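You operate a simulated robot arm through the tools that you are given. There is no shell and no other tool.

You run a simulated robot arm. Do the job below in one go: nothing can be reset, and whatever is moved stays where it is left.

Task
Measure one cup of rice from the red tin into the wide steel bowl.
Fine: level measuring cups; the lid waits on the platform; stand the cup back and put the lid on again; leave the other tins shut. Set down upright: measuring cup.

The check looks at the end state, three seconds after you hand in, the way a careful person would. Anything else that was tipped, shoved, dropped, spilled or broken makes it a failure. Lids that push on must go on centred and level and be pressed home; caps that screw on are set level and turned clockwise until they are tight.

Robot
A 7-joint arm with a two-finger parallel gripper, fixed in place. Base frame: the origin is at the foot of the arm, x ahead of it, y to its left, z up; the work surface is at about z = 0.8. Lengths are in m, angles in degrees, forces in N, time in s.
Its first joint turns from -166.0 to 166.0 degrees. Payload 4.4 kg.
Tool frame: the origin (TCP) lies between the finger pads and is the grasp point; the fingertips stand 0.023 m ahead of it; z points along the fingers, y is the line along which they close. Largest opening 0.094 m; finger width 0.038, thickness 0.01; the body of the gripper, 0.054 by 0.096 m, starts 0.039 m behind the TCP.
Orientation is told as [roll, pitch, yaw] about the base's x, y, z axes, in that order, counted from this pose: with the fingers straight down and closing along the base's y, the tool's x points along the base's -x, its y along +y and its z along -z.

Tools
- The arm moves only by the tool jog_arm. Its argument "moves" is one flat list of numbers, 7 for each row, row after row: the shift along the tool's x, y, z in m, then the turn, a rotation vector about the tool's x, y, z in degrees, then the finger opening in m, from 0 to 0.094. In form: [x, y, z, wx, wy, wz, jaw, x, y, z, wx, wy, wz, jaw, ...]. A call has 1 to 20 rows; each row is the pose to reach, as a shift and turn from the pose commanded when the call began, along the tool's axes at that moment. Each row takes 0.2 s and may step no farther than 0.05 m and 8.6 degrees from the row before; otherwise, or with a gripper value out of range, the whole call is refused. Where a pose cannot be reached the arm comes as near as it can. A force on the tool above 40 N (or 10 N above the force at the start of the call, whichever is more), or a blocked arm, ends the call early, and 0.2 s more pass. Each finger travels about 0.072 m/s and halts on what it meets, pressing with about 26 N; the grip force reading is that of the motor and also rises with nothing between the fingers. The clock runs only during rows and for 0.2 s after the last one: add rows that repeat a pose to give the fingers time. The reply holds the time, the measured pose of the TCP, the force on the tool along the base axes, the opening and the grip force, in the units named above and with some noise, with the torque about the TCP (base axes, N m) and any sound that the robot's microphone picked up.
- Cameras (640 x 400 px; columns grow to the right, rows downward): "scene" is fixed at [0.0531, 0.5003, 1.4838]; the picture's right is [-0.35, -0.94, 0.00], its down [-0.46, 0.17, -0.87] and it looks along [0.82, -0.30, -0.49] (base axes); focal length 317 px, centre (320, 200). "wrist" rides on the gripper at [0.086, 0.016, -0.074] in the tool frame; the picture's right is [-0.18, 0.98, 0.00], its down [-0.58, -0.11, -0.81] and it looks along [-0.79, -0.15, 0.59] (tool axes); focal length 243 px, centre (320, 200). There is no depth. A picture from a camera that has moved, and an enlarged one, comes with that camera's place and axes in the base frame and with its lens.
- grab_frame(camera): a new picture of that camera. It takes no simulated time.
- close_up(camera, box): a new picture of the part [left, top, right, bottom] of that camera's present view, enlarged. It takes no simulated time.
- sign_off(): hands the job in; it is judged then, once.

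Nothing tells you positions but the pictures and the camera data. Unless the task says otherwise, let go and move clear before handing in.

The tools are called after "Emit:" as name(argument=value, ...) on one line, values as JSON. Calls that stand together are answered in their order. jog_arm: Moves the arm, as the interface text tells. Its arguments: {"type":"object","properties":{"moves":{"type":"array","items":{"type":"number"}}},"required":["moves"]} The other tools are called the same way: grab_frame (camera) takes a picture; close_up (camera, box) takes an enlarged picture of a part of a camera's view; sign_off () hands the job in.

At the start:

```text
clock: 0.0
eef_pos: [0.7282, 0.4329, 1.3078]
ee_rot: [-0.1, 0.0, 0.0]
wrist_force: [0.3, 0.0, -0.1]
torque: [0.04, 0.0, -0.01]
gripper_width: 0.094
finger_force: 0.0
```

scene: 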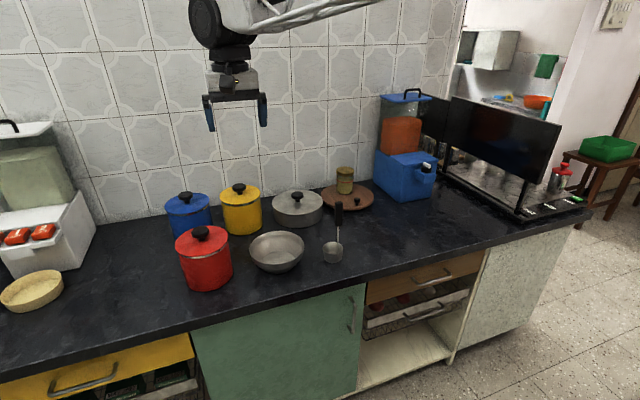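
wrist: 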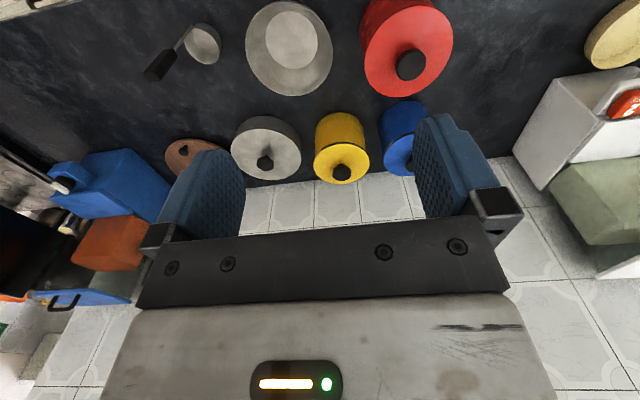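

I see a red tin with a black knob lid at the front, a steel bowl to its right, a measuring cup with a black handle next to that, and blue, yellow and steel tins behind. I'll take closer looks to locate things before moving.

Emit:
close_up(camera="scene", box=[160, 170, 380, 308])

Emit:
close_up(camera="scene", box=[230, 160, 390, 270])

Emit:
close_up(camera="wrist", box=[120, 0, 500, 200])

```text
2.90 times, centred on (270, 239) of scene
camera zoom: at [0.0531, 0.5003, 1.4838], right [-0.35, -0.94, 0.0], down [-0.46, 0.17, -0.87], along [0.82, -0.3, -0.49], focal length 918 px, centre (465, 87)
```

zoom: 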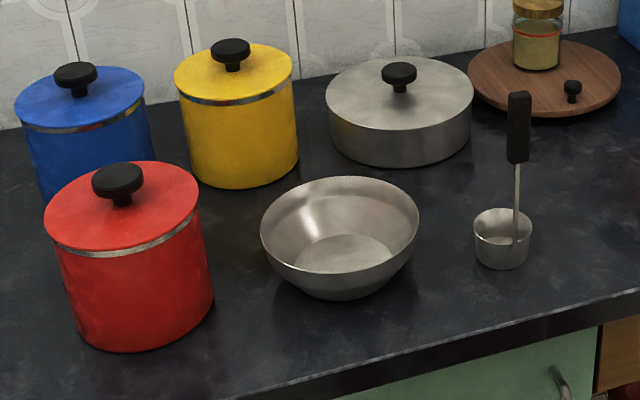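

```text
3.64 times, centred on (310, 215) of scene
camera zoom: at [0.0531, 0.5003, 1.4838], right [-0.35, -0.94, 0.0], down [-0.46, 0.17, -0.87], along [0.82, -0.3, -0.49], focal length 1152 px, centre (356, 146)
```

zoom: 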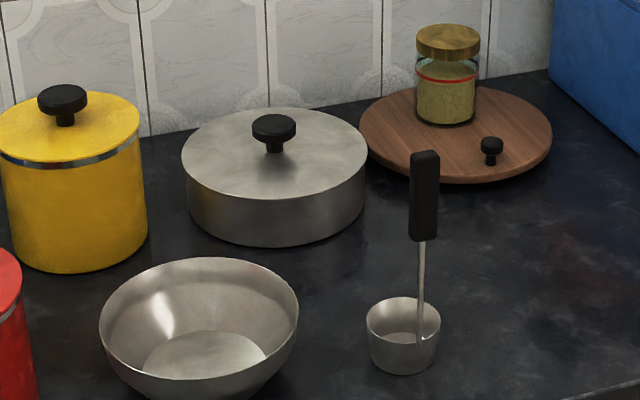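

```text
1.68 times, centred on (310, 100) of wrist
camera zoom: at [0.6404, 0.4503, 1.3822], right [0.18, 0.98, 0.0], down [0.58, -0.11, 0.81], along [0.79, -0.15, -0.59], focal length 409 px, centre (337, 368)
```

zoom: 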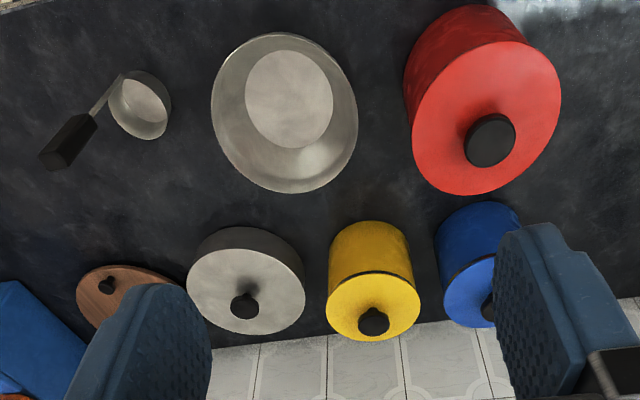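

The red tin looks to be around (0.84, 0.57), near the edge of reach. The bowl is about (0.83, 0.36) and the cup about (0.81, 0.17), with its handle standing up to z ≈ 1.02. I'll move closer over the red tin to refine its location with the wrist camera.

Emit:
jog_arm(moves=[-0.01, 0.03, 0.02, 0, 0, 0, 0.094, -0.02, 0.06, 0.04, 0, 0, 0, 0.094, -0.03, 0.09, 0.06, 0, 0, 0, 0.094, -0.04, 0.11, 0.08, 0, 0, 0, 0.094, -0.05, 0.12, 0.1, 0, 0, 0, 0.094])

Emit:
grab_frame(camera="wrist")

Emit:
grab_frame(camera="scene")

```text
clock: 1.2
eef_pos: [0.7747, 0.5539, 1.2092]
ee_rot: [0.0, -0.1, 0.0]
wrist_force: [-0.1, -0.2, 0.8]
torque: [0.02, -0.03, 0.02]
gripper_width: 0.0942
finger_force: 0.0
```

```text
taken
camera wrist: at [0.6885, 0.5704, 1.2831], right [0.18, 0.98, 0.0], down [0.58, -0.11, 0.81], along [0.79, -0.15, -0.59], focal length 243 px, centre (320, 200)
```

wrist: 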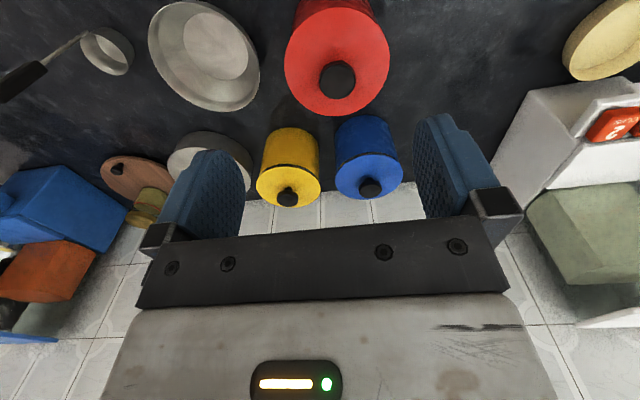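

```text
taken
```

scene: 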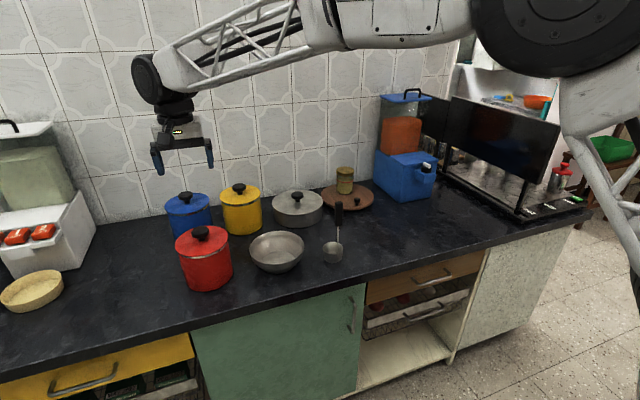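

The red tin's knob triangulates to about (0.848, 0.563), with its top at z ≈ 0.978. I'll approach it from above to see how far the arm reaches with the tool pointing down.

Emit:
jog_arm(moves=[-0.0155, 0.0025, 0.035, 0, 0, 0, 0.094, -0.031, 0.005, 0.07, 0, 0, 0, 0.094, -0.0465, 0.0075, 0.105, 0, 0, 0, 0.094, -0.062, 0.01, 0.14, 0, 0, 0, 0.094, -0.062, 0.01, 0.14, 0, 0, 0, 0.094])

Emit:
grab_frame(camera="wrist")

Emit:
grab_frame(camera="scene")

```text
clock: 2.4
eef_pos: [0.84, 0.5629, 1.0686]
ee_rot: [-0.1, 0.0, -0.1]
wrist_force: [0.5, -0.6, -0.5]
torque: [0.01, 0.02, 0.0]
gripper_width: 0.0942
finger_force: 0.0
```

```text
taken
camera wrist: at [0.7533, 0.5809, 1.1418], right [0.18, 0.98, 0.0], down [0.58, -0.11, 0.81], along [0.79, -0.15, -0.59], focal length 243 px, centre (320, 200)
```

wrist: 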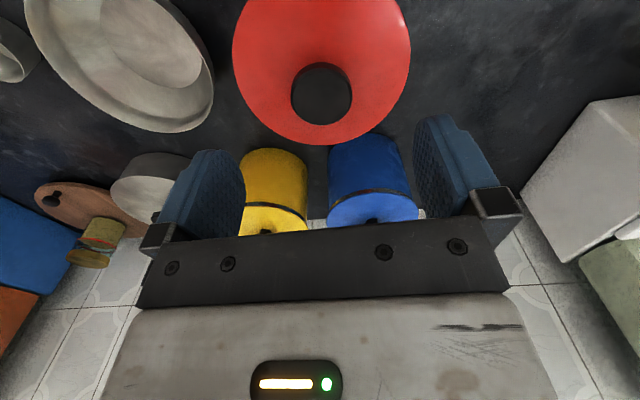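

```text
taken
```

scene: 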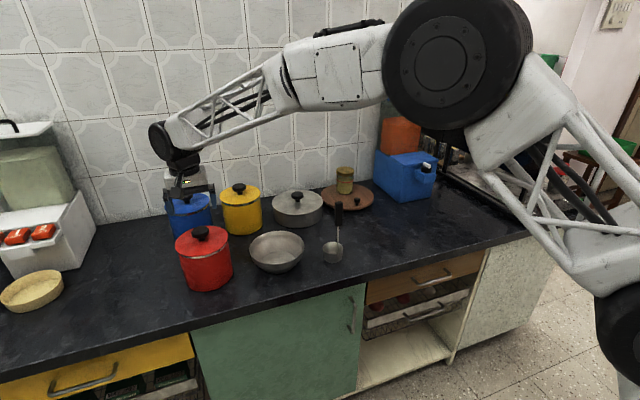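

The tool reaches over the red tin fine, and the knob sits at about (0.848, 0.563). I'll descend partway around the knob with the fingers open and check alignment.

Emit:
jog_arm(moves=[-0.004, 0.0005, 0.03, 0, 0, 0, 0.094, -0.008, 0.0005, 0.06, 0, 0, 0, 0.094, -0.008, 0.0005, 0.083, 0, 0, 0, 0.094, -0.008, 0.0005, 0.083, 0, 0, 0, 0.094])

Emit:
grab_frame(camera="wrist")

Emit:
close_up(camera="scene", box=[140, 180, 260, 255])

```text
clock: 3.4
eef_pos: [0.8465, 0.5637, 0.9855]
ee_rot: [0.1, 0.0, 0.0]
wrist_force: [0.0, -0.5, -0.9]
torque: [0.05, 0.0, 0.01]
gripper_width: 0.0939
finger_force: 0.0
```

```text
taken
camera wrist: at [0.7604, 0.5808, 1.0596], right [0.18, 0.98, 0.0], down [0.58, -0.11, 0.81], along [0.79, -0.15, -0.59], focal length 243 px, centre (320, 200)
```

wrist: 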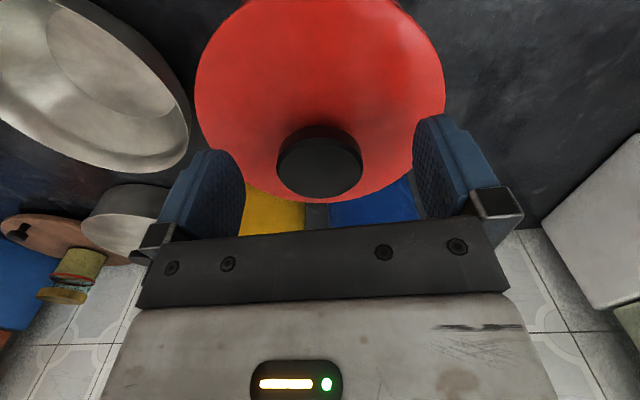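

```text
5.33 times, centred on (200, 218) of scene
camera zoom: at [0.0531, 0.5003, 1.4838], right [-0.35, -0.94, 0.0], down [-0.46, 0.17, -0.87], along [0.82, -0.3, -0.49], focal length 1689 px, centre (960, 107)
```

zoom: 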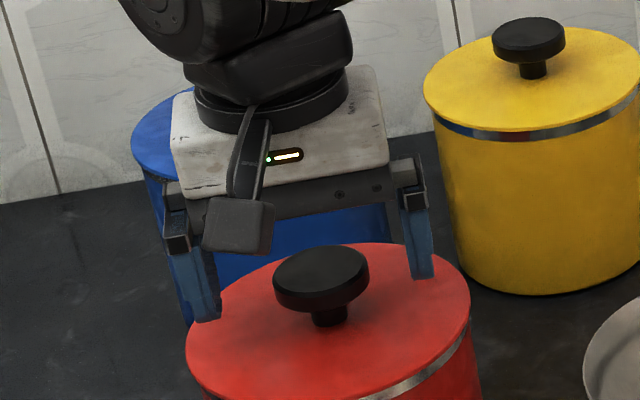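

The knob is centred between the fingers to within a few millimetres. I'll lower a further centimetre so the pads cover the knob disc, then close on it.

Emit:
jog_arm(moves=[-0.003, -0.001, 0.005, 0, 0, 0, 0.094, -0.003, -0.001, 0.01, 0, 0, 0, 0.094, -0.003, -0.001, 0.01, 0, 0, 0, 0.06, -0.003, -0.001, 0.01, 0, 0, 0, 0.04, -0.003, -0.001, 0.01, 0, 0, 0, 0.03, -0.003, -0.001, 0.01, 0, 0, 0, 0.03])

Emit:
close_up(camera="scene", box=[140, 180, 260, 255])

Emit:
grab_frame(camera="wrist")

```text
clock: 4.8
eef_pos: [0.8489, 0.562, 0.976]
ee_rot: [0.0, 0.0, 0.1]
wrist_force: [0.2, -0.3, -0.2]
torque: [-0.12, 0.01, -0.02]
gripper_width: 0.0466
finger_force: 25.2
```

```text
5.33 times, centred on (200, 218) of scene
camera zoom: at [0.0531, 0.5003, 1.4838], right [-0.35, -0.94, 0.0], down [-0.46, 0.17, -0.87], along [0.82, -0.3, -0.49], focal length 1689 px, centre (960, 107)
```

zoom: 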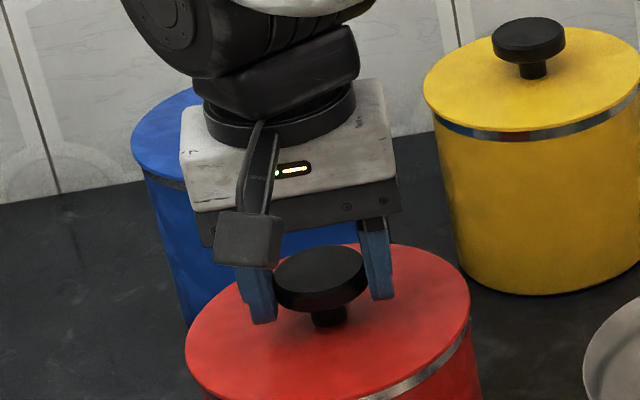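

```text
taken
camera wrist: at [0.7632, 0.5788, 1.05], right [0.18, 0.98, 0.0], down [0.58, -0.11, 0.81], along [0.79, -0.15, -0.59], focal length 243 px, centre (320, 200)
```

wrist: 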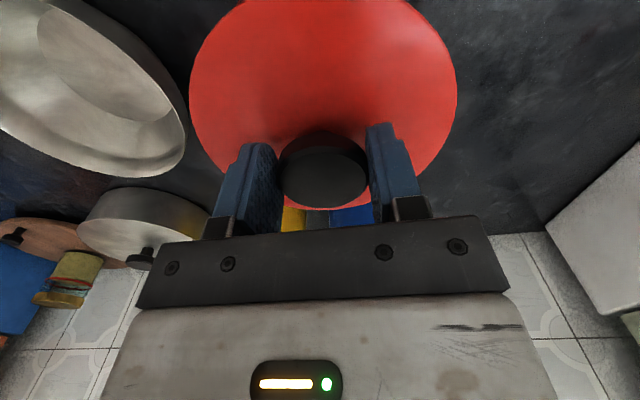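

The knob is held at 0.047 m opening. I'll lift gently in small steps to see whether the lid comes away.

Emit:
jog_arm(moves=[0, 0, -0.002, 0, 0, 0, 0.03, 0, 0, -0.004, 0, 0, 0, 0.03, 0, 0, -0.006, 0, 0, 0, 0.03, 0, 0, -0.008, 0, 0, 0, 0.03, 0, 0, -0.01, 0, 0, 0, 0.03])

Emit:
close_up(camera="scene", box=[140, 200, 268, 300])

```text
clock: 6.0
eef_pos: [0.8504, 0.5629, 0.9839]
ee_rot: [0.0, 0.0, 0.1]
wrist_force: [0.3, 0.0, 0.3]
torque: [0.0, 0.04, -0.02]
gripper_width: 0.0468
finger_force: 26.6
```

```text
4.00 times, centred on (204, 250) of scene
camera zoom: at [0.0531, 0.5003, 1.4838], right [-0.35, -0.94, 0.0], down [-0.46, 0.17, -0.87], along [0.82, -0.3, -0.49], focal length 1267 px, centre (784, 0)
```

zoom: 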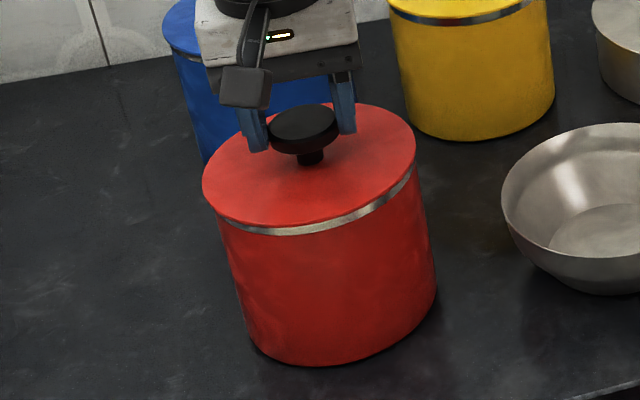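

The arm rose about 8 mm but the force barely changed, so I need to check whether the lid moved or the fingers slipped.

Emit:
close_up(camera="scene", box=[140, 180, 260, 255])

Emit:
grab_frame(camera="wrist")

Emit:
close_up(camera="scene", box=[160, 170, 380, 308])

```text
5.33 times, centred on (200, 218) of scene
camera zoom: at [0.0531, 0.5003, 1.4838], right [-0.35, -0.94, 0.0], down [-0.46, 0.17, -0.87], along [0.82, -0.3, -0.49], focal length 1689 px, centre (960, 107)
```

zoom: 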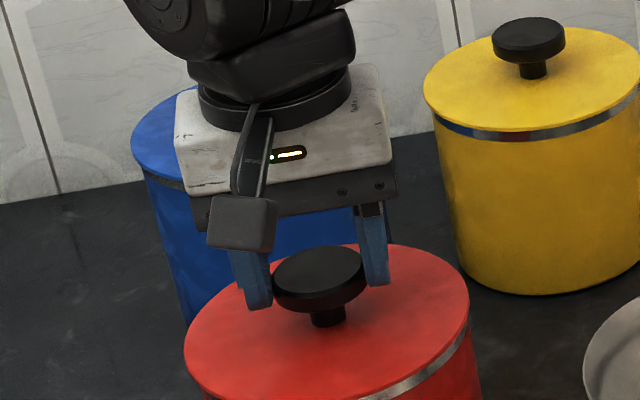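

```text
taken
camera wrist: at [0.7632, 0.5794, 1.059], right [0.18, 0.98, 0.0], down [0.58, -0.11, 0.81], along [0.79, -0.15, -0.59], focal length 243 px, centre (320, 200)
```

wrist: 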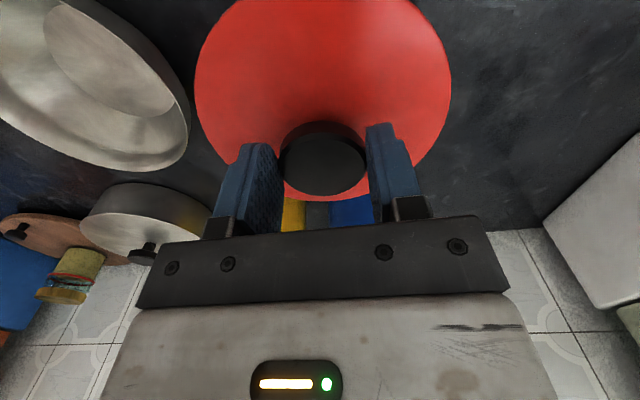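

```text
2.90 times, centred on (270, 239) of scene
camera zoom: at [0.0531, 0.5003, 1.4838], right [-0.35, -0.94, 0.0], down [-0.46, 0.17, -0.87], along [0.82, -0.3, -0.49], focal length 918 px, centre (465, 87)
```

zoom: 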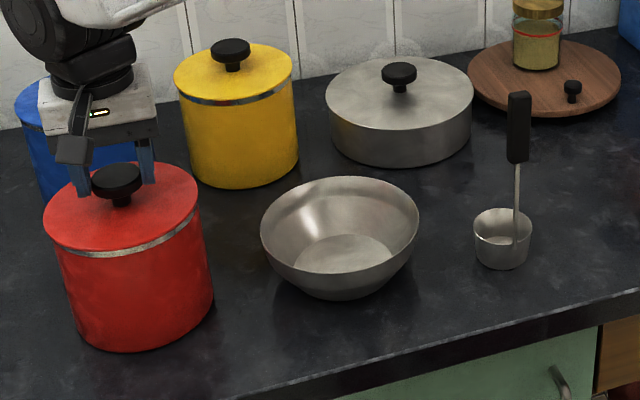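

The knob stayed put and the fingers slid up it, so the lid is push-fit and tight. I'll go back down for a fuller grip and pull a little at a time, reading the force.

Emit:
jog_arm(moves=[0, 0, 0, 0, 0, 0, 0.06, 0.002, 0, 0.006, 0, 0, 0, 0.065, 0.002, 0, 0.012, 0, 0, 0, 0.065, 0.002, 0, 0.014, 0, 0, 0, 0.03, 0.002, 0, 0.014, 0, 0, 0, 0.0, 0.002, 0, 0.014, 0, 0, 0, 0.0, 0.002, 0, 0.014, 0, 0, 0, 0.0])

Emit:
jog_arm(moves=[0, 0, -0.003, 0, 0, 0, 0.0])

```text
clock: 7.6
eef_pos: [0.8475, 0.5628, 0.9722]
ee_rot: [-0.1, -0.1, 0.1]
wrist_force: [-2.3, 0.8, 13.3]
torque: [-0.09, 0.02, -0.07]
gripper_width: 0.0473
finger_force: 26.3
```

```text
clock: 8.0
eef_pos: [0.8483, 0.563, 0.9734]
ee_rot: [-0.1, 0.1, 0.0]
wrist_force: [-0.1, -0.3, 0.5]
torque: [-0.01, -0.01, 0.0]
gripper_width: 0.0469
finger_force: 25.6
```

The fingertips just touched the lid top at z ≈ 0.949, so I'm at the fullest grip. Next I'll pull up in small increments while watching the force.

Emit:
jog_arm(moves=[0, 0, -0.002, 0, 0, 0, 0.0])

Emit:
jog_arm(moves=[0, 0, -0.002, 0, 0, 0, 0.0])

Emit:
close_up(camera="scene", box=[140, 180, 260, 255])

```text
clock: 8.4
eef_pos: [0.8477, 0.5628, 0.9766]
ee_rot: [0.0, 0.0, 0.0]
wrist_force: [0.0, -0.2, -1.1]
torque: [0.01, 0.01, 0.01]
gripper_width: 0.0468
finger_force: 26.0
```

```text
clock: 8.8
eef_pos: [0.8476, 0.5633, 0.9783]
ee_rot: [0.0, -0.1, 0.0]
wrist_force: [-0.2, 0.0, -1.5]
torque: [0.01, 0.04, 0.02]
gripper_width: 0.0469
finger_force: 26.5
```

```text
5.33 times, centred on (200, 218) of scene
camera zoom: at [0.0531, 0.5003, 1.4838], right [-0.35, -0.94, 0.0], down [-0.46, 0.17, -0.87], along [0.82, -0.3, -0.49], focal length 1689 px, centre (960, 107)
```

zoom: 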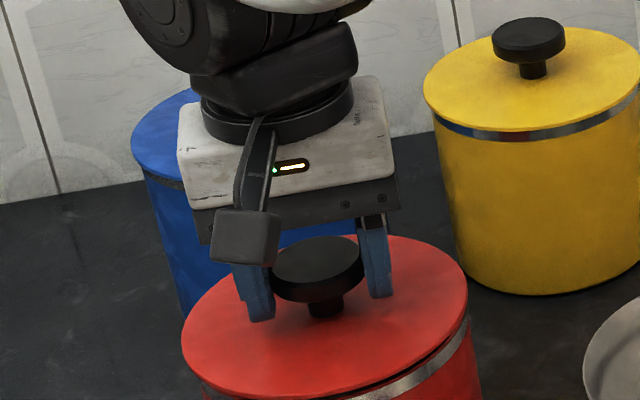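

The lid is now rising with the gripper; a dark gap shows above the steel rim, with only its weight on the tool. I'll continue straight up slowly and then look.

Emit:
jog_arm(moves=[0, 0, -0.005, 0, 0, 0, 0.0, 0, 0, -0.01, 0, 0, 0, 0.0, 0, 0, -0.018, 0, 0, 0, 0.0, 0, 0, -0.028, 0, 0, 0, 0.0, 0, 0, -0.04, 0, 0, 0, 0.0])

Emit:
close_up(camera="scene", box=[140, 180, 268, 300])

Emit:
grab_frame(camera="wrist")

```text
clock: 10.0
eef_pos: [0.8472, 0.5615, 1.0208]
ee_rot: [0.0, 0.0, 0.1]
wrist_force: [0.2, 0.6, -0.3]
torque: [-0.01, 0.0, 0.03]
gripper_width: 0.0472
finger_force: 26.4
```

```text
3.33 times, centred on (204, 240) of scene
camera zoom: at [0.0531, 0.5003, 1.4838], right [-0.35, -0.94, 0.0], down [-0.46, 0.17, -0.87], along [0.82, -0.3, -0.49], focal length 1056 px, centre (707, 67)
```

zoom: 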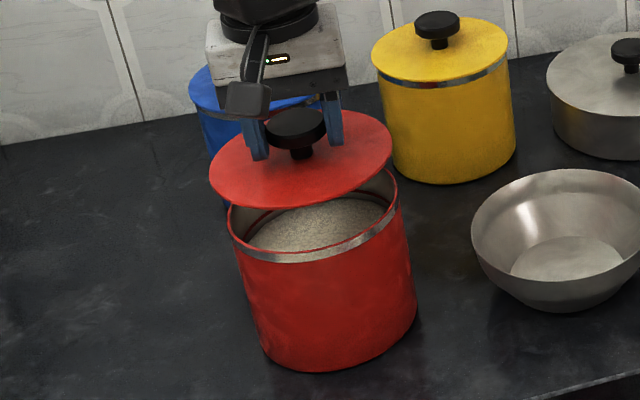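

```text
taken
camera wrist: at [0.761, 0.5793, 1.0931], right [0.18, 0.98, 0.0], down [0.58, -0.11, 0.81], along [0.79, -0.15, -0.59], focal length 243 px, centre (320, 200)
```

wrist: 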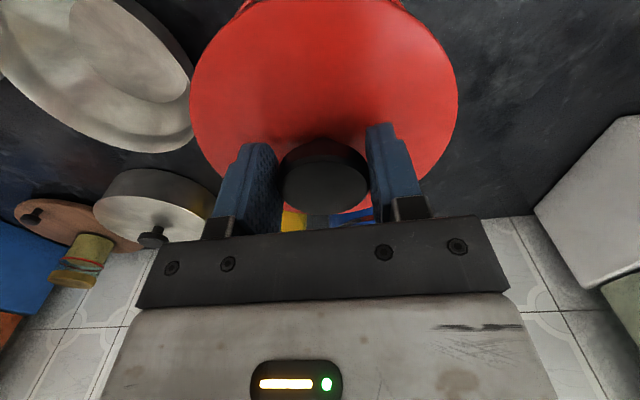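

The lid is off and level, with rice near the top of the tin. I'll raise it well clear and carry it over the bowl and cup to the free worktop on the right, near (0.80, -0.02).

Emit:
jog_arm(moves=[0, 0, -0.02, 0, 0, 0, 0.0, 0, 0, -0.05, 0, 0, 0, 0.0, 0, 0, -0.09, 0, 0, 0, 0.0, 0, -0.01, -0.12, 0, 0, 0, 0.0, 0, -0.04, -0.13, 0, 0, 0, 0.0, 0, -0.08, -0.13, 0, 0, 0, 0.0, 0, -0.12, -0.13, 0, 0, 0, 0.0, 0, -0.16, -0.13, 0, 0, 0, 0.0, 0, -0.2, -0.13, 0, 0, 0, 0.0, 0, -0.24, -0.13, 0, 0, 0, 0.0, 0, -0.27, -0.13, 0, 0, 0, 0.0, 0, -0.28, -0.13, 0, 0, 0, 0.0])

Emit:
grab_frame(camera="scene")

Emit:
grab_frame(camera="wrist")

```text
clock: 12.6
eef_pos: [0.8473, 0.2816, 1.1471]
ee_rot: [0.0, 0.0, 0.0]
wrist_force: [1.0, -0.2, -0.1]
torque: [0.03, 0.02, 0.0]
gripper_width: 0.047
finger_force: 26.1
```

```text
taken
```

scene: 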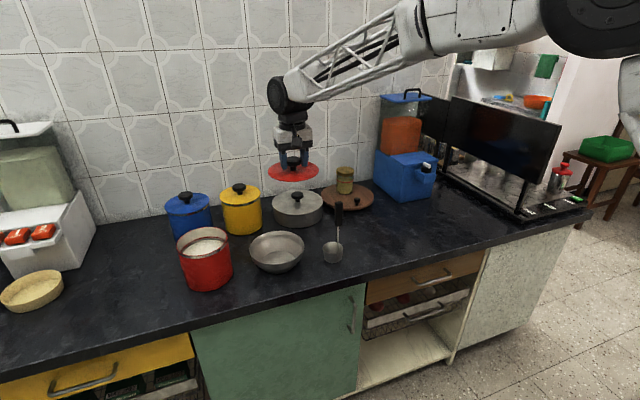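

```text
taken
camera wrist: at [0.7616, 0.2987, 1.2214], right [0.18, 0.98, 0.0], down [0.58, -0.11, 0.81], along [0.79, -0.15, -0.59], focal length 243 px, centre (320, 200)
```

wrist: 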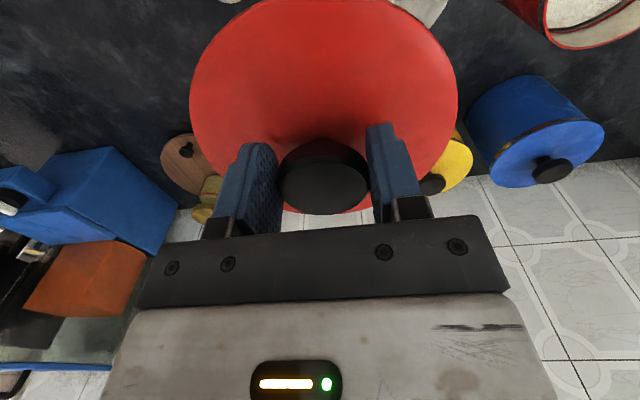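

The lid is held level over the bowl area. I'll continue to the right, past the cup, to about (0.80, -0.03).

Emit:
jog_arm(moves=[0.002, -0.01, 0, 0, 0, 0, 0.0, 0.008, -0.04, 0, 0, 0, 0, 0.0, 0.014, -0.08, 0, 0, 0, 0, 0.0, 0.02, -0.12, 0, 0, 0, 0, 0.0, 0.026, -0.16, 0, 0, 0, 0, 0.0, 0.032, -0.2, 0, 0, 0, 0, 0.0, 0.038, -0.24, 0, 0, 0, 0, 0.0, 0.044, -0.28, 0, 0, 0, 0, 0.0, 0.047, -0.305, 0, 0, 0, 0, 0.0, 0.047, -0.31, 0, 0, 0, 0, 0.0, 0.047, -0.31, 0.03, 0, 0, 0, 0.0, 0.047, -0.31, 0.07, 0, 0, 0, 0.0, 0.047, -0.31, 0.12, 0, 0, 0, 0.0, 0.047, -0.31, 0.16, 0, 0, 0, 0.0, 0.047, -0.31, 0.2, 0, 0, 0, 0.0, 0.047, -0.31, 0.22, 0, 0, 0, 0.0, 0.047, -0.31, 0.24, 0, 0, 0, 0.0])

Emit:
grab_frame(camera="scene")

Emit:
grab_frame(camera="wrist")

```text
clock: 16.2
eef_pos: [0.8011, -0.0271, 0.9087]
ee_rot: [0.0, 0.0, 0.1]
wrist_force: [0.1, 0.8, -0.9]
torque: [0.04, 0.03, 0.01]
gripper_width: 0.0469
finger_force: 25.9
```

```text
taken
```

scene: 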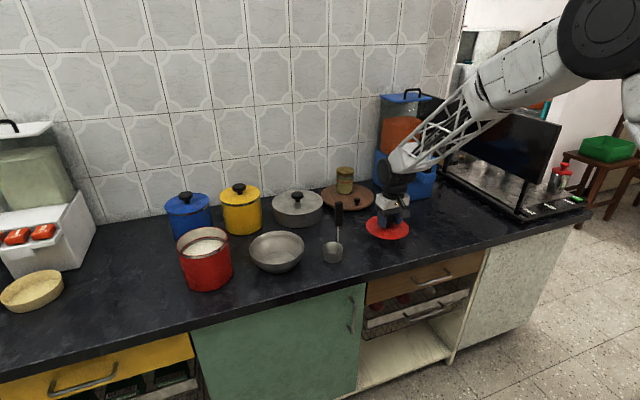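

```text
taken
camera wrist: at [0.7149, -0.0104, 0.9827], right [0.18, 0.98, 0.0], down [0.58, -0.11, 0.81], along [0.79, -0.15, -0.59], focal length 243 px, centre (320, 200)
```

wrist: 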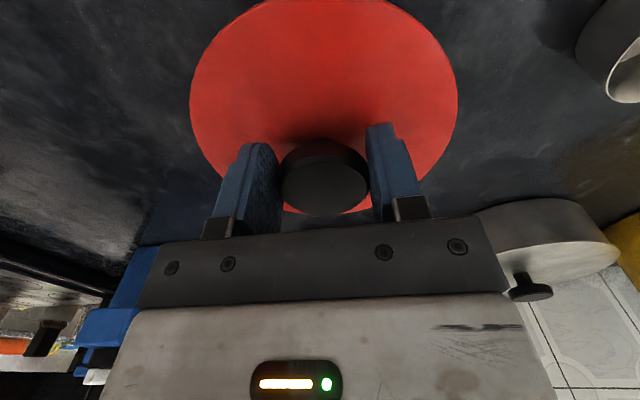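

The lid hangs above clear worktop at (0.80, -0.03). I'll lower it in stages, watching the force for contact.

Emit:
jog_arm(moves=[0, 0, 0.02, 0, 0, 0, 0.0, 0, 0, 0.04, 0, 0, 0, 0.0, 0, 0, 0.05, 0, 0, 0, 0.0])

Emit:
close_up(camera="scene", box=[330, 180, 450, 255])

```text
clock: 17.0
eef_pos: [0.8008, -0.0278, 0.8585]
ee_rot: [0.0, 0.0, -0.1]
wrist_force: [0.5, 0.1, -1.1]
torque: [-0.02, 0.05, -0.01]
gripper_width: 0.0472
finger_force: 25.9
```

```text
5.33 times, centred on (390, 218) of scene
camera zoom: at [0.0531, 0.5003, 1.4838], right [-0.35, -0.94, 0.0], down [-0.46, 0.17, -0.87], along [0.82, -0.3, -0.49], focal length 1689 px, centre (-53, 107)
```

zoom: 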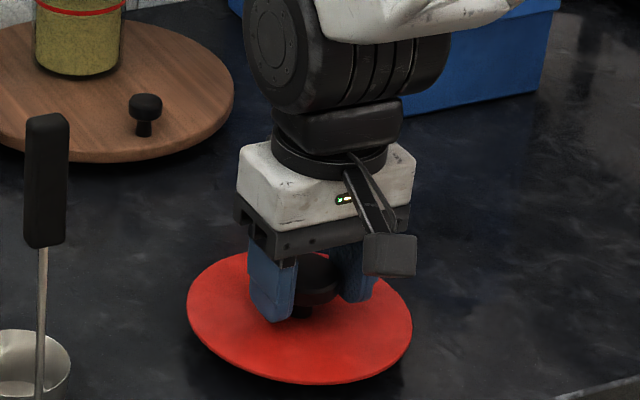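

The lid is a centimetre or two above the surface. I'll keep lowering in small steps.

Emit:
jog_arm(moves=[0, 0, 0.004, 0, 0, 0, 0.0, 0, 0, 0.008, 0, 0, 0, 0.0])

Emit:
jog_arm(moves=[0, 0, 0.003, 0, 0, 0, 0.0, 0, 0, 0.005, 0, 0, 0, 0.0])

Emit:
close_up(camera="scene", box=[330, 180, 450, 255])

```text
clock: 17.6
eef_pos: [0.8015, -0.0275, 0.8509]
ee_rot: [0.0, 0.0, -0.1]
wrist_force: [-0.1, 0.4, -2.2]
torque: [-0.01, 0.0, 0.02]
gripper_width: 0.0468
finger_force: 25.9
```

```text
clock: 18.2
eef_pos: [0.801, -0.0276, 0.8455]
ee_rot: [0.0, 0.0, 0.0]
wrist_force: [0.3, 0.5, -0.6]
torque: [-0.01, 0.01, 0.0]
gripper_width: 0.0471
finger_force: 25.8
```

```text
5.33 times, centred on (390, 218) of scene
camera zoom: at [0.0531, 0.5003, 1.4838], right [-0.35, -0.94, 0.0], down [-0.46, 0.17, -0.87], along [0.82, -0.3, -0.49], focal length 1689 px, centre (-53, 107)
```

zoom: 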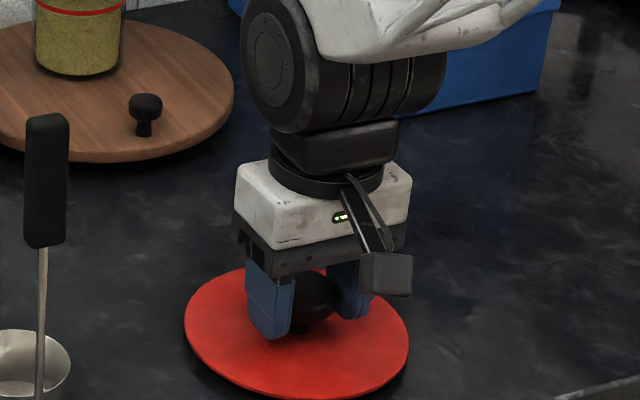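

There's no contact yet, so I'll continue down a few millimetres at a time.

Emit:
jog_arm(moves=[0, 0, 0.002, 0, 0, 0, 0.0, 0, 0, 0.004, 0, 0, 0, 0.0])

Emit:
jog_arm(moves=[0, 0, 0.002, 0, 0, 0, 0.0, 0, 0, 0.004, 0, 0, 0, 0.0])

Emit:
jog_arm(moves=[0, 0, 0.002, 0, 0, 0, 0.0, 0, 0, 0.003, 0, 0, 0, 0.0])

Emit:
close_up(camera="scene", box=[330, 180, 450, 255])

```text
clock: 18.8
eef_pos: [0.8013, -0.0273, 0.8432]
ee_rot: [0.0, -0.1, 0.1]
wrist_force: [-6.7, -2.9, 18.4]
torque: [-0.13, 0.08, -0.12]
gripper_width: 0.0469
finger_force: 25.8
```

```text
clock: 19.4
eef_pos: [0.8015, -0.0284, 0.8375]
ee_rot: [-0.1, -0.2, 0.0]
wrist_force: [5.0, -4.6, 17.9]
torque: [-0.18, -0.29, -0.05]
gripper_width: 0.0472
finger_force: 26.2
```

```text
clock: 20.0
eef_pos: [0.8003, -0.0275, 0.835]
ee_rot: [0.0, 0.0, 0.0]
wrist_force: [0.9, -5.2, 19.1]
torque: [-0.15, -0.17, -0.09]
gripper_width: 0.0472
finger_force: 25.6
```

```text
5.33 times, centred on (390, 218) of scene
camera zoom: at [0.0531, 0.5003, 1.4838], right [-0.35, -0.94, 0.0], down [-0.46, 0.17, -0.87], along [0.82, -0.3, -0.49], focal length 1689 px, centre (-53, 107)
```

zoom: 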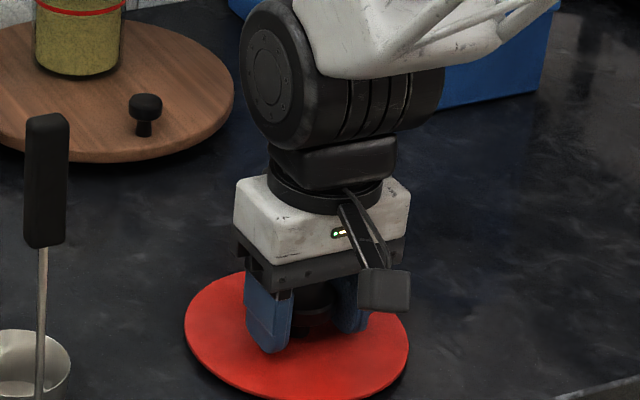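

The lid reached the surface and the fingers have slid slightly down the knob under about 18 N. I'll back off a couple of millimetres to relieve the force, then open the fingers.

Emit:
jog_arm(moves=[0, 0, -0.002, 0, 0, 0, 0.0])

Emit:
close_up(camera="wrist", box=[160, 0, 480, 230])

```text
clock: 20.4
eef_pos: [0.8002, -0.0275, 0.8355]
ee_rot: [0.0, 0.2, 0.0]
wrist_force: [-0.2, 0.0, 0.2]
torque: [-0.04, 0.0, 0.0]
gripper_width: 0.0468
finger_force: 26.2
```

```text
1.74 times, centred on (320, 115) of wrist
camera zoom: at [0.713, -0.01, 0.9095], right [0.18, 0.98, 0.0], down [0.58, -0.11, 0.8], along [0.79, -0.15, -0.59], focal length 422 px, centre (320, 348)
```

zoom: 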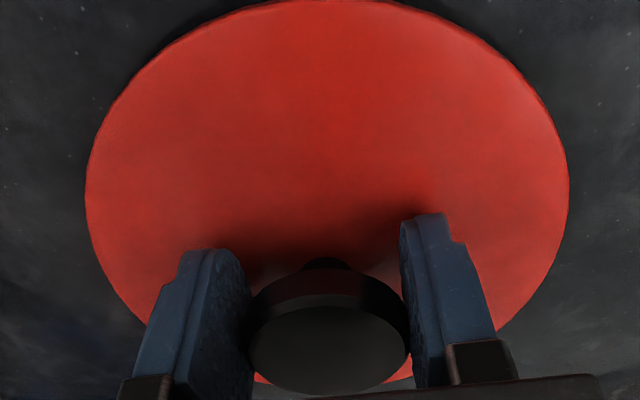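

The force is relieved and the lid rests flat. I'll open the fingers and rise straight up off the knob.

Emit:
jog_arm(moves=[0, 0, 0, 0, 0, 0, 0.07, 0, 0, 0, 0, 0, 0, 0.085, 0, 0, 0, 0, 0, 0, 0.085, 0, 0, -0.01, 0, 0, 0, 0.085, 0, 0, -0.04, 0, 0, 0, 0.085, 0, 0, -0.08, 0, 0, 0, 0.085])

Emit:
close_up(camera="wrist", box=[160, 0, 480, 230])

Emit:
close_up(camera="scene", box=[300, 180, 460, 280])

```text
clock: 21.8
eef_pos: [0.8004, -0.0251, 0.9177]
ee_rot: [0.0, 0.1, 0.0]
wrist_force: [-0.4, -0.2, -0.6]
torque: [-0.03, 0.02, 0.0]
gripper_width: 0.0852
finger_force: 0.1
```

```text
1.74 times, centred on (320, 115) of wrist
camera zoom: at [0.7136, -0.0095, 0.9909], right [0.18, 0.98, 0.0], down [0.58, -0.11, 0.81], along [0.79, -0.15, -0.59], focal length 422 px, centre (320, 348)
```

zoom: 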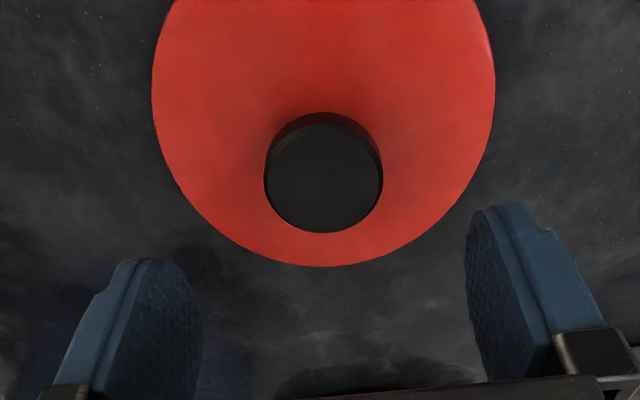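

```text
4.00 times, centred on (380, 230) of scene
camera zoom: at [0.0531, 0.5003, 1.4838], right [-0.35, -0.94, 0.0], down [-0.46, 0.17, -0.87], along [0.82, -0.3, -0.49], focal length 1267 px, centre (80, 80)
```

zoom: 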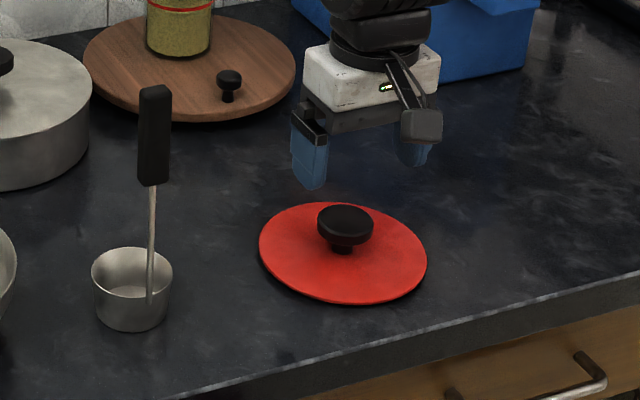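

The lid is lying flat and stable on the worktop. Next I'll rise and move to look closely at the measuring cup and its handle with the wrist camera.

Emit:
jog_arm(moves=[0, 0, -0.045, 0, 0, 0, 0.085, 0, 0, -0.09, 0, 0, 0, 0.085, 0, 0, -0.135, 0, 0, 0, 0.085, 0, 0, -0.18, 0, 0, 0, 0.085, 0, 0, -0.225, 0, 0, 0, 0.085, 0.012, 0.04, -0.225, 0, 0, 0, 0.085, 0.024, 0.08, -0.225, 0, 0, 0, 0.085, 0.036, 0.12, -0.225, 0, 0, 0, 0.085, 0.048, 0.16, -0.225, 0, 0, 0, 0.085, 0.06, 0.2, -0.225, 0, 0, 0, 0.085, 0.06, 0.2, -0.225, 0, 0, 0, 0.085])

Emit:
grab_frame(camera="wrist")

Emit:
close_up(camera="scene", box=[300, 190, 380, 270])

```text
clock: 24.2
eef_pos: [0.7422, 0.1746, 1.1421]
ee_rot: [0.1, 0.1, 0.0]
wrist_force: [0.2, -0.1, -0.7]
torque: [0.0, 0.02, -0.02]
gripper_width: 0.085
finger_force: 0.0
```

```text
taken
camera wrist: at [0.656, 0.1916, 1.2167], right [0.18, 0.98, 0.0], down [0.58, -0.11, 0.81], along [0.79, -0.15, -0.59], focal length 243 px, centre (320, 200)
```

wrist: 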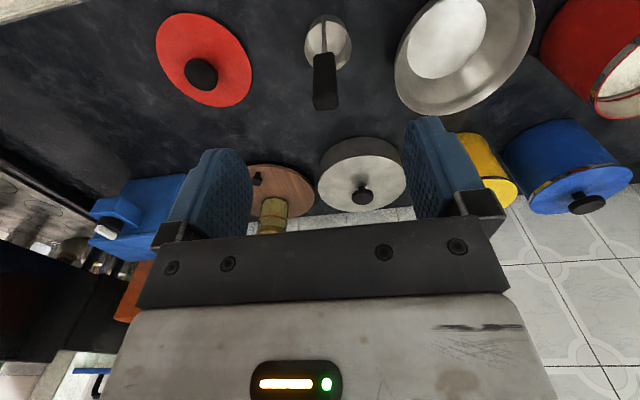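

```text
5.00 times, centred on (340, 230) of scene
camera zoom: at [0.0531, 0.5003, 1.4838], right [-0.35, -0.94, 0.0], down [-0.46, 0.17, -0.87], along [0.82, -0.3, -0.49], focal length 1583 px, centre (220, 50)
```

zoom: 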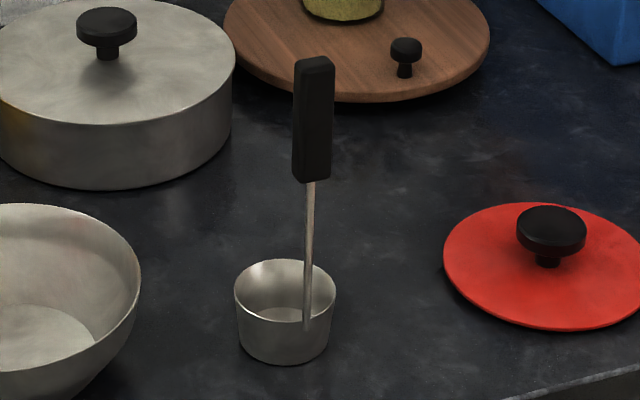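

Emit:
close_up(camera="wrist", box=[260, 0, 420, 120])

```text
3.33 times, centred on (340, 60) of wrist
camera zoom: at [0.656, 0.1916, 1.2167], right [0.18, 0.98, 0.0], down [0.58, -0.11, 0.81], along [0.79, -0.15, -0.59], focal length 809 px, centre (253, 667)
```

zoom: 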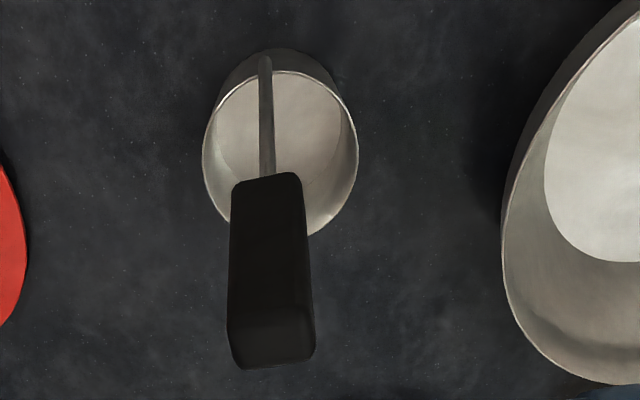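

The cup's rod stands on its near (-x) side at about (0.768, 0.175). The black grip runs from z ≈ 0.95 to 1.04, and the cup centre is near (0.799, 0.176). I'll look at the rice in the open tin before gripping the handle.

Emit:
close_up(camera="scene", box=[165, 215, 245, 295])

Emit:
close_up(camera="scene", box=[235, 215, 315, 285])

```text
5.00 times, centred on (205, 255) of scene
camera zoom: at [0.0531, 0.5003, 1.4838], right [-0.35, -0.94, 0.0], down [-0.46, 0.17, -0.87], along [0.82, -0.3, -0.49], focal length 1583 px, centre (895, -75)
```

zoom: 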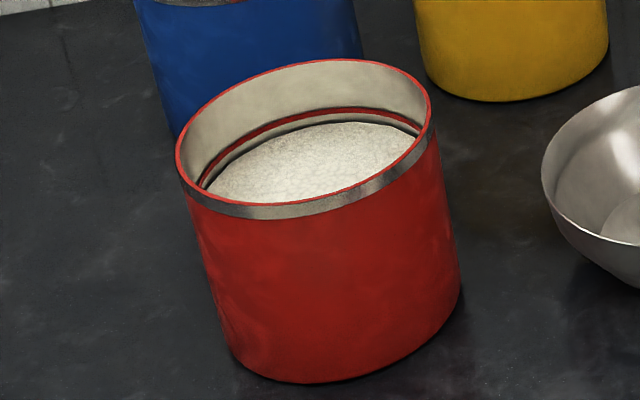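

```text
5.71 times, centred on (275, 250) of scene
camera zoom: at [0.0531, 0.5003, 1.4838], right [-0.35, -0.94, 0.0], down [-0.46, 0.17, -0.87], along [0.82, -0.3, -0.49], focal length 1810 px, centre (577, -86)
```

zoom: 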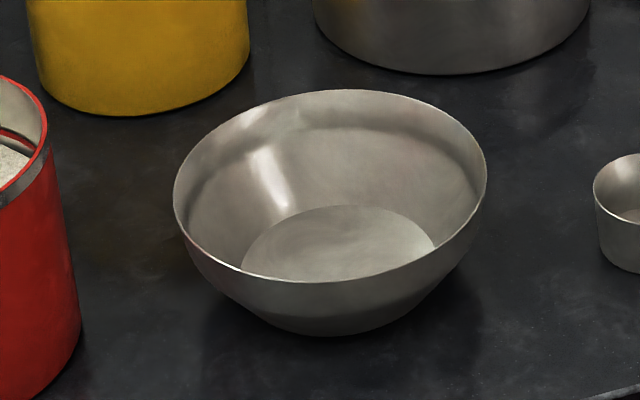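

The rice lies about 4 cm below the rim with a flat surface. Before picking the cup up I want to know which poses the wrist can reach, so I'll turn the tool 90° about vertical in free air above the handle.

Emit:
jog_arm(moves=[0, 0, 0, 0, 0, -8, 0.085, 0, 0, 0, 0, 0, -16, 0.085, 0, 0, 0, 0, 0, -24, 0.085, 0, 0, 0, 0, 0, -32, 0.085, 0, 0, 0, 0, 0, -40, 0.085, 0, 0, 0, 0, 0, -48, 0.085, 0, 0, 0, 0, 0, -56, 0.085, 0, 0, 0, 0, 0, -64, 0.085, 0, 0, 0, 0, 0, -72, 0.085, 0, 0, 0, 0, 0, -80, 0.085, 0, 0, 0, 0, 0, -88, 0.085, 0, 0, 0, 0, 0, -90, 0.085, 0, 0, 0, 0, 0, -90, 0.085])

Emit:
grab_frame(camera="wrist")

```text
clock: 27.0
eef_pos: [0.7396, 0.174, 1.142]
ee_rot: [0.0, 0.0, 90.1]
wrist_force: [-0.4, 0.0, -0.4]
torque: [0.0, -0.01, 0.0]
gripper_width: 0.0847
finger_force: 0.0
```

```text
taken
camera wrist: at [0.7247, 0.0872, 1.215], right [-0.98, 0.18, 0.0], down [0.11, 0.58, 0.81], along [0.15, 0.79, -0.59], focal length 243 px, centre (320, 200)
```

wrist: 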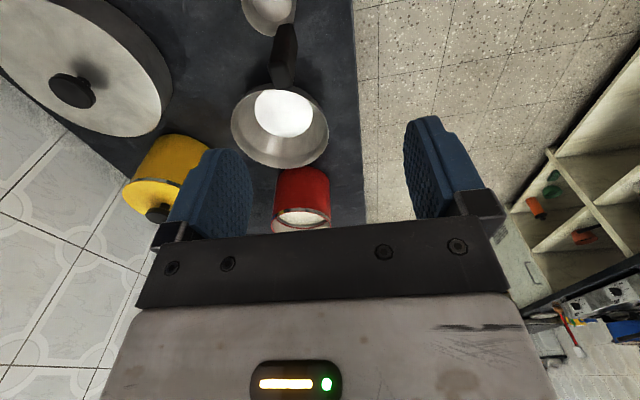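

The 90° turn is reachable. I'll test tilting the fingers outward (toward +x and past horizontal) in free air, backing away from the cup handle as I go.

Emit:
jog_arm(moves=[0, 0.02, 0, 8, 0, 0, 0.085, 0, 0.04, 0, 16, 0, 0, 0.085, 0, 0.06, 0, 24, 0, 0, 0.085, 0, 0.08, 0, 32, 0, 0, 0.085, 0, 0.1, 0, 40, 0, 0, 0.085, 0, 0.1, 0, 48, 0, 0, 0.085, 0, 0.1, 0, 56, 0, 0, 0.085, 0, 0.1, 0, 64, 0, 0, 0.085, 0, 0.1, 0, 72, 0, 0, 0.085, 0, 0.1, 0, 80, 0, 0, 0.085, 0, 0.1, 0, 88, 0, 0, 0.085, 0, 0.1, 0, 96, 0, 0, 0.085, 0, 0.1, 0, 104, 0, 0, 0.085, 0, 0.1, 0, 112, 0, 0, 0.085, 0, 0.1, 0, 112, 0, 0, 0.085])

Emit:
grab_frame(camera="scene")

```text
clock: 30.2
eef_pos: [0.6418, 0.1722, 1.1419]
ee_rot: [-112.1, 0.1, 90.0]
wrist_force: [0.2, 0.0, -0.1]
torque: [-0.03, 0.0, 0.0]
gripper_width: 0.085
finger_force: 0.1
```

```text
taken
```

scene: 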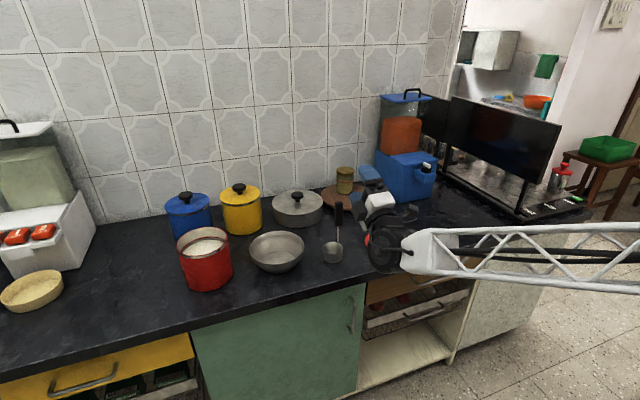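

A tilt of 112° outward is reached exactly. I'll check whether a further 24° is available and then return.

Emit:
jog_arm(moves=[0, 0, 0, 8, 0, 0, 0.085, 0, 0, 0, 16, 0, 0, 0.085, 0, 0, 0, 24, 0, 0, 0.085, 0, 0, 0, 24, 0, 0, 0.085])

Emit:
grab_frame(camera="wrist")

```text
clock: 31.2
eef_pos: [0.6358, 0.1885, 1.142]
ee_rot: [-135.6, -1.0, 89.0]
wrist_force: [0.2, 0.8, -0.4]
torque: [-0.03, 0.04, 0.01]
gripper_width: 0.085
finger_force: 0.0
out of reach, approached as far as the arm can: row 3, 4
```

```text
taken
camera wrist: at [0.5938, 0.1032, 1.0755], right [0.71, 0.18, -0.68], down [-0.63, 0.6, -0.49], along [0.32, 0.78, 0.54], focal length 243 px, centre (320, 200)
```

wrist: 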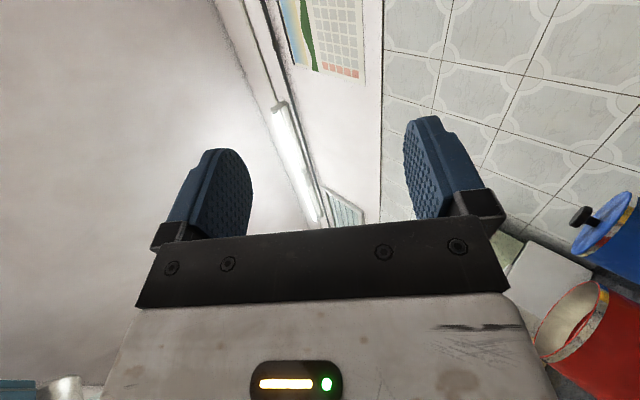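

About 128° of outward tilt is available, which is plenty for pouring. I'll return the tool to vertical now.

Emit:
jog_arm(moves=[0, 0, 0, -8, 0, 0, 0.085, 0, 0, 0, -16, 0, 0, 0.085, 0, 0, 0, -24, 0, 0, 0.085, 0, 0, 0, -32, 0, 0, 0.085, 0, 0, 0, -40, 0, 0, 0.085, 0, 0, 0, -48, 0, 0, 0.085, 0, 0, 0, -56, 0, 0, 0.085, 0, 0, 0, -64, 0, 0, 0.085, 0, 0, 0, -72, 0, 0, 0.085, 0, 0, 0, -80, 0, 0, 0.085, 0, 0, 0, -88, 0, 0, 0.085, 0, 0, 0, -96, 0, 0, 0.085, 0, 0, 0, -104, 0, 0, 0.085, 0, 0, 0, -112, 0, 0, 0.085, 0, 0, 0, -120, 0, 0, 0.085, 0, 0, 0, -128, 0, 0, 0.085, 0, 0, 0, -136, 0, 0, 0.085, 0, 0, 0, -136, 0, 0, 0.085])

```text
clock: 35.0
eef_pos: [0.6358, 0.1863, 1.1432]
ee_rot: [0.2, 0.0, 90.0]
wrist_force: [-0.1, -0.1, 0.1]
torque: [-0.01, -0.03, 0.0]
gripper_width: 0.0848
finger_force: 0.1
```

The tool is vertical again at yaw 90°. I'll turn it back to yaw 0 so the fingers close along y across the handle.

Emit:
jog_arm(moves=[0, 0, 0, 0, 0, 8, 0.085, 0, 0, 0, 0, 0, 16, 0.085, 0, 0, 0, 0, 0, 24, 0.085, 0, 0, 0, 0, 0, 32, 0.085, 0, 0, 0, 0, 0, 40, 0.085, 0, 0, 0, 0, 0, 48, 0.085, 0, 0, 0, 0, 0, 56, 0.085, 0, 0, 0, 0, 0, 64, 0.085, 0, 0, 0, 0, 0, 72, 0.085, 0, 0, 0, 0, 0, 80, 0.085, 0, 0, 0, 0, 0, 88, 0.085, 0, 0, 0, 0, 0, 90, 0.085, 0, 0, 0, 0, 0, 90, 0.085])

Emit:
close_up(camera="wrist", box=[240, 0, 400, 120])

```text
clock: 37.8
eef_pos: [0.635, 0.1846, 1.1429]
ee_rot: [0.1, 0.1, 0.0]
wrist_force: [-0.4, 0.0, 0.5]
torque: [-0.04, -0.03, -0.02]
gripper_width: 0.085
finger_force: 0.0
```

```text
3.33 times, centred on (320, 60) of wrist
camera zoom: at [0.549, 0.2032, 1.2161], right [0.18, 0.98, 0.0], down [0.58, -0.11, 0.81], along [0.79, -0.15, -0.59], focal length 809 px, centre (320, 667)
```

zoom: 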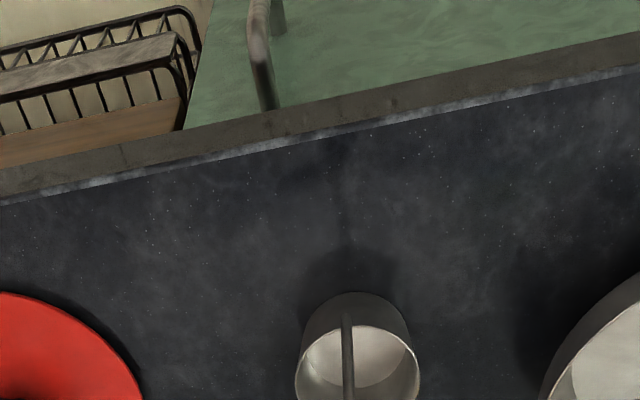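

From here I can triangulate the handle better, so I'll take a close-up centred on it.

Emit:
close_up(camera="wrist", box=[250, 70, 410, 190])

```text
3.33 times, centred on (330, 130) of wrist
camera zoom: at [0.549, 0.2032, 1.2161], right [0.18, 0.98, 0.0], down [0.58, -0.11, 0.81], along [0.79, -0.15, -0.59], focal length 809 px, centre (287, 433)
```

zoom: 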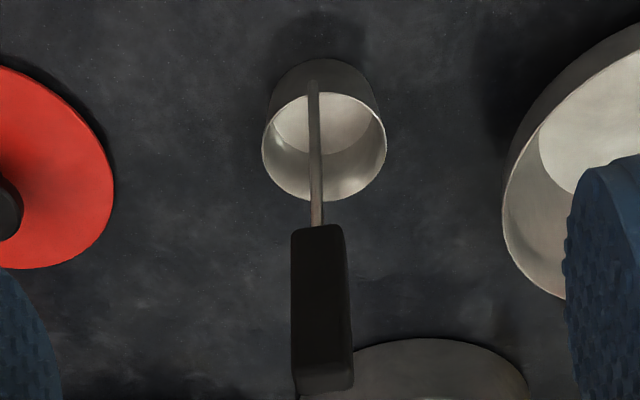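

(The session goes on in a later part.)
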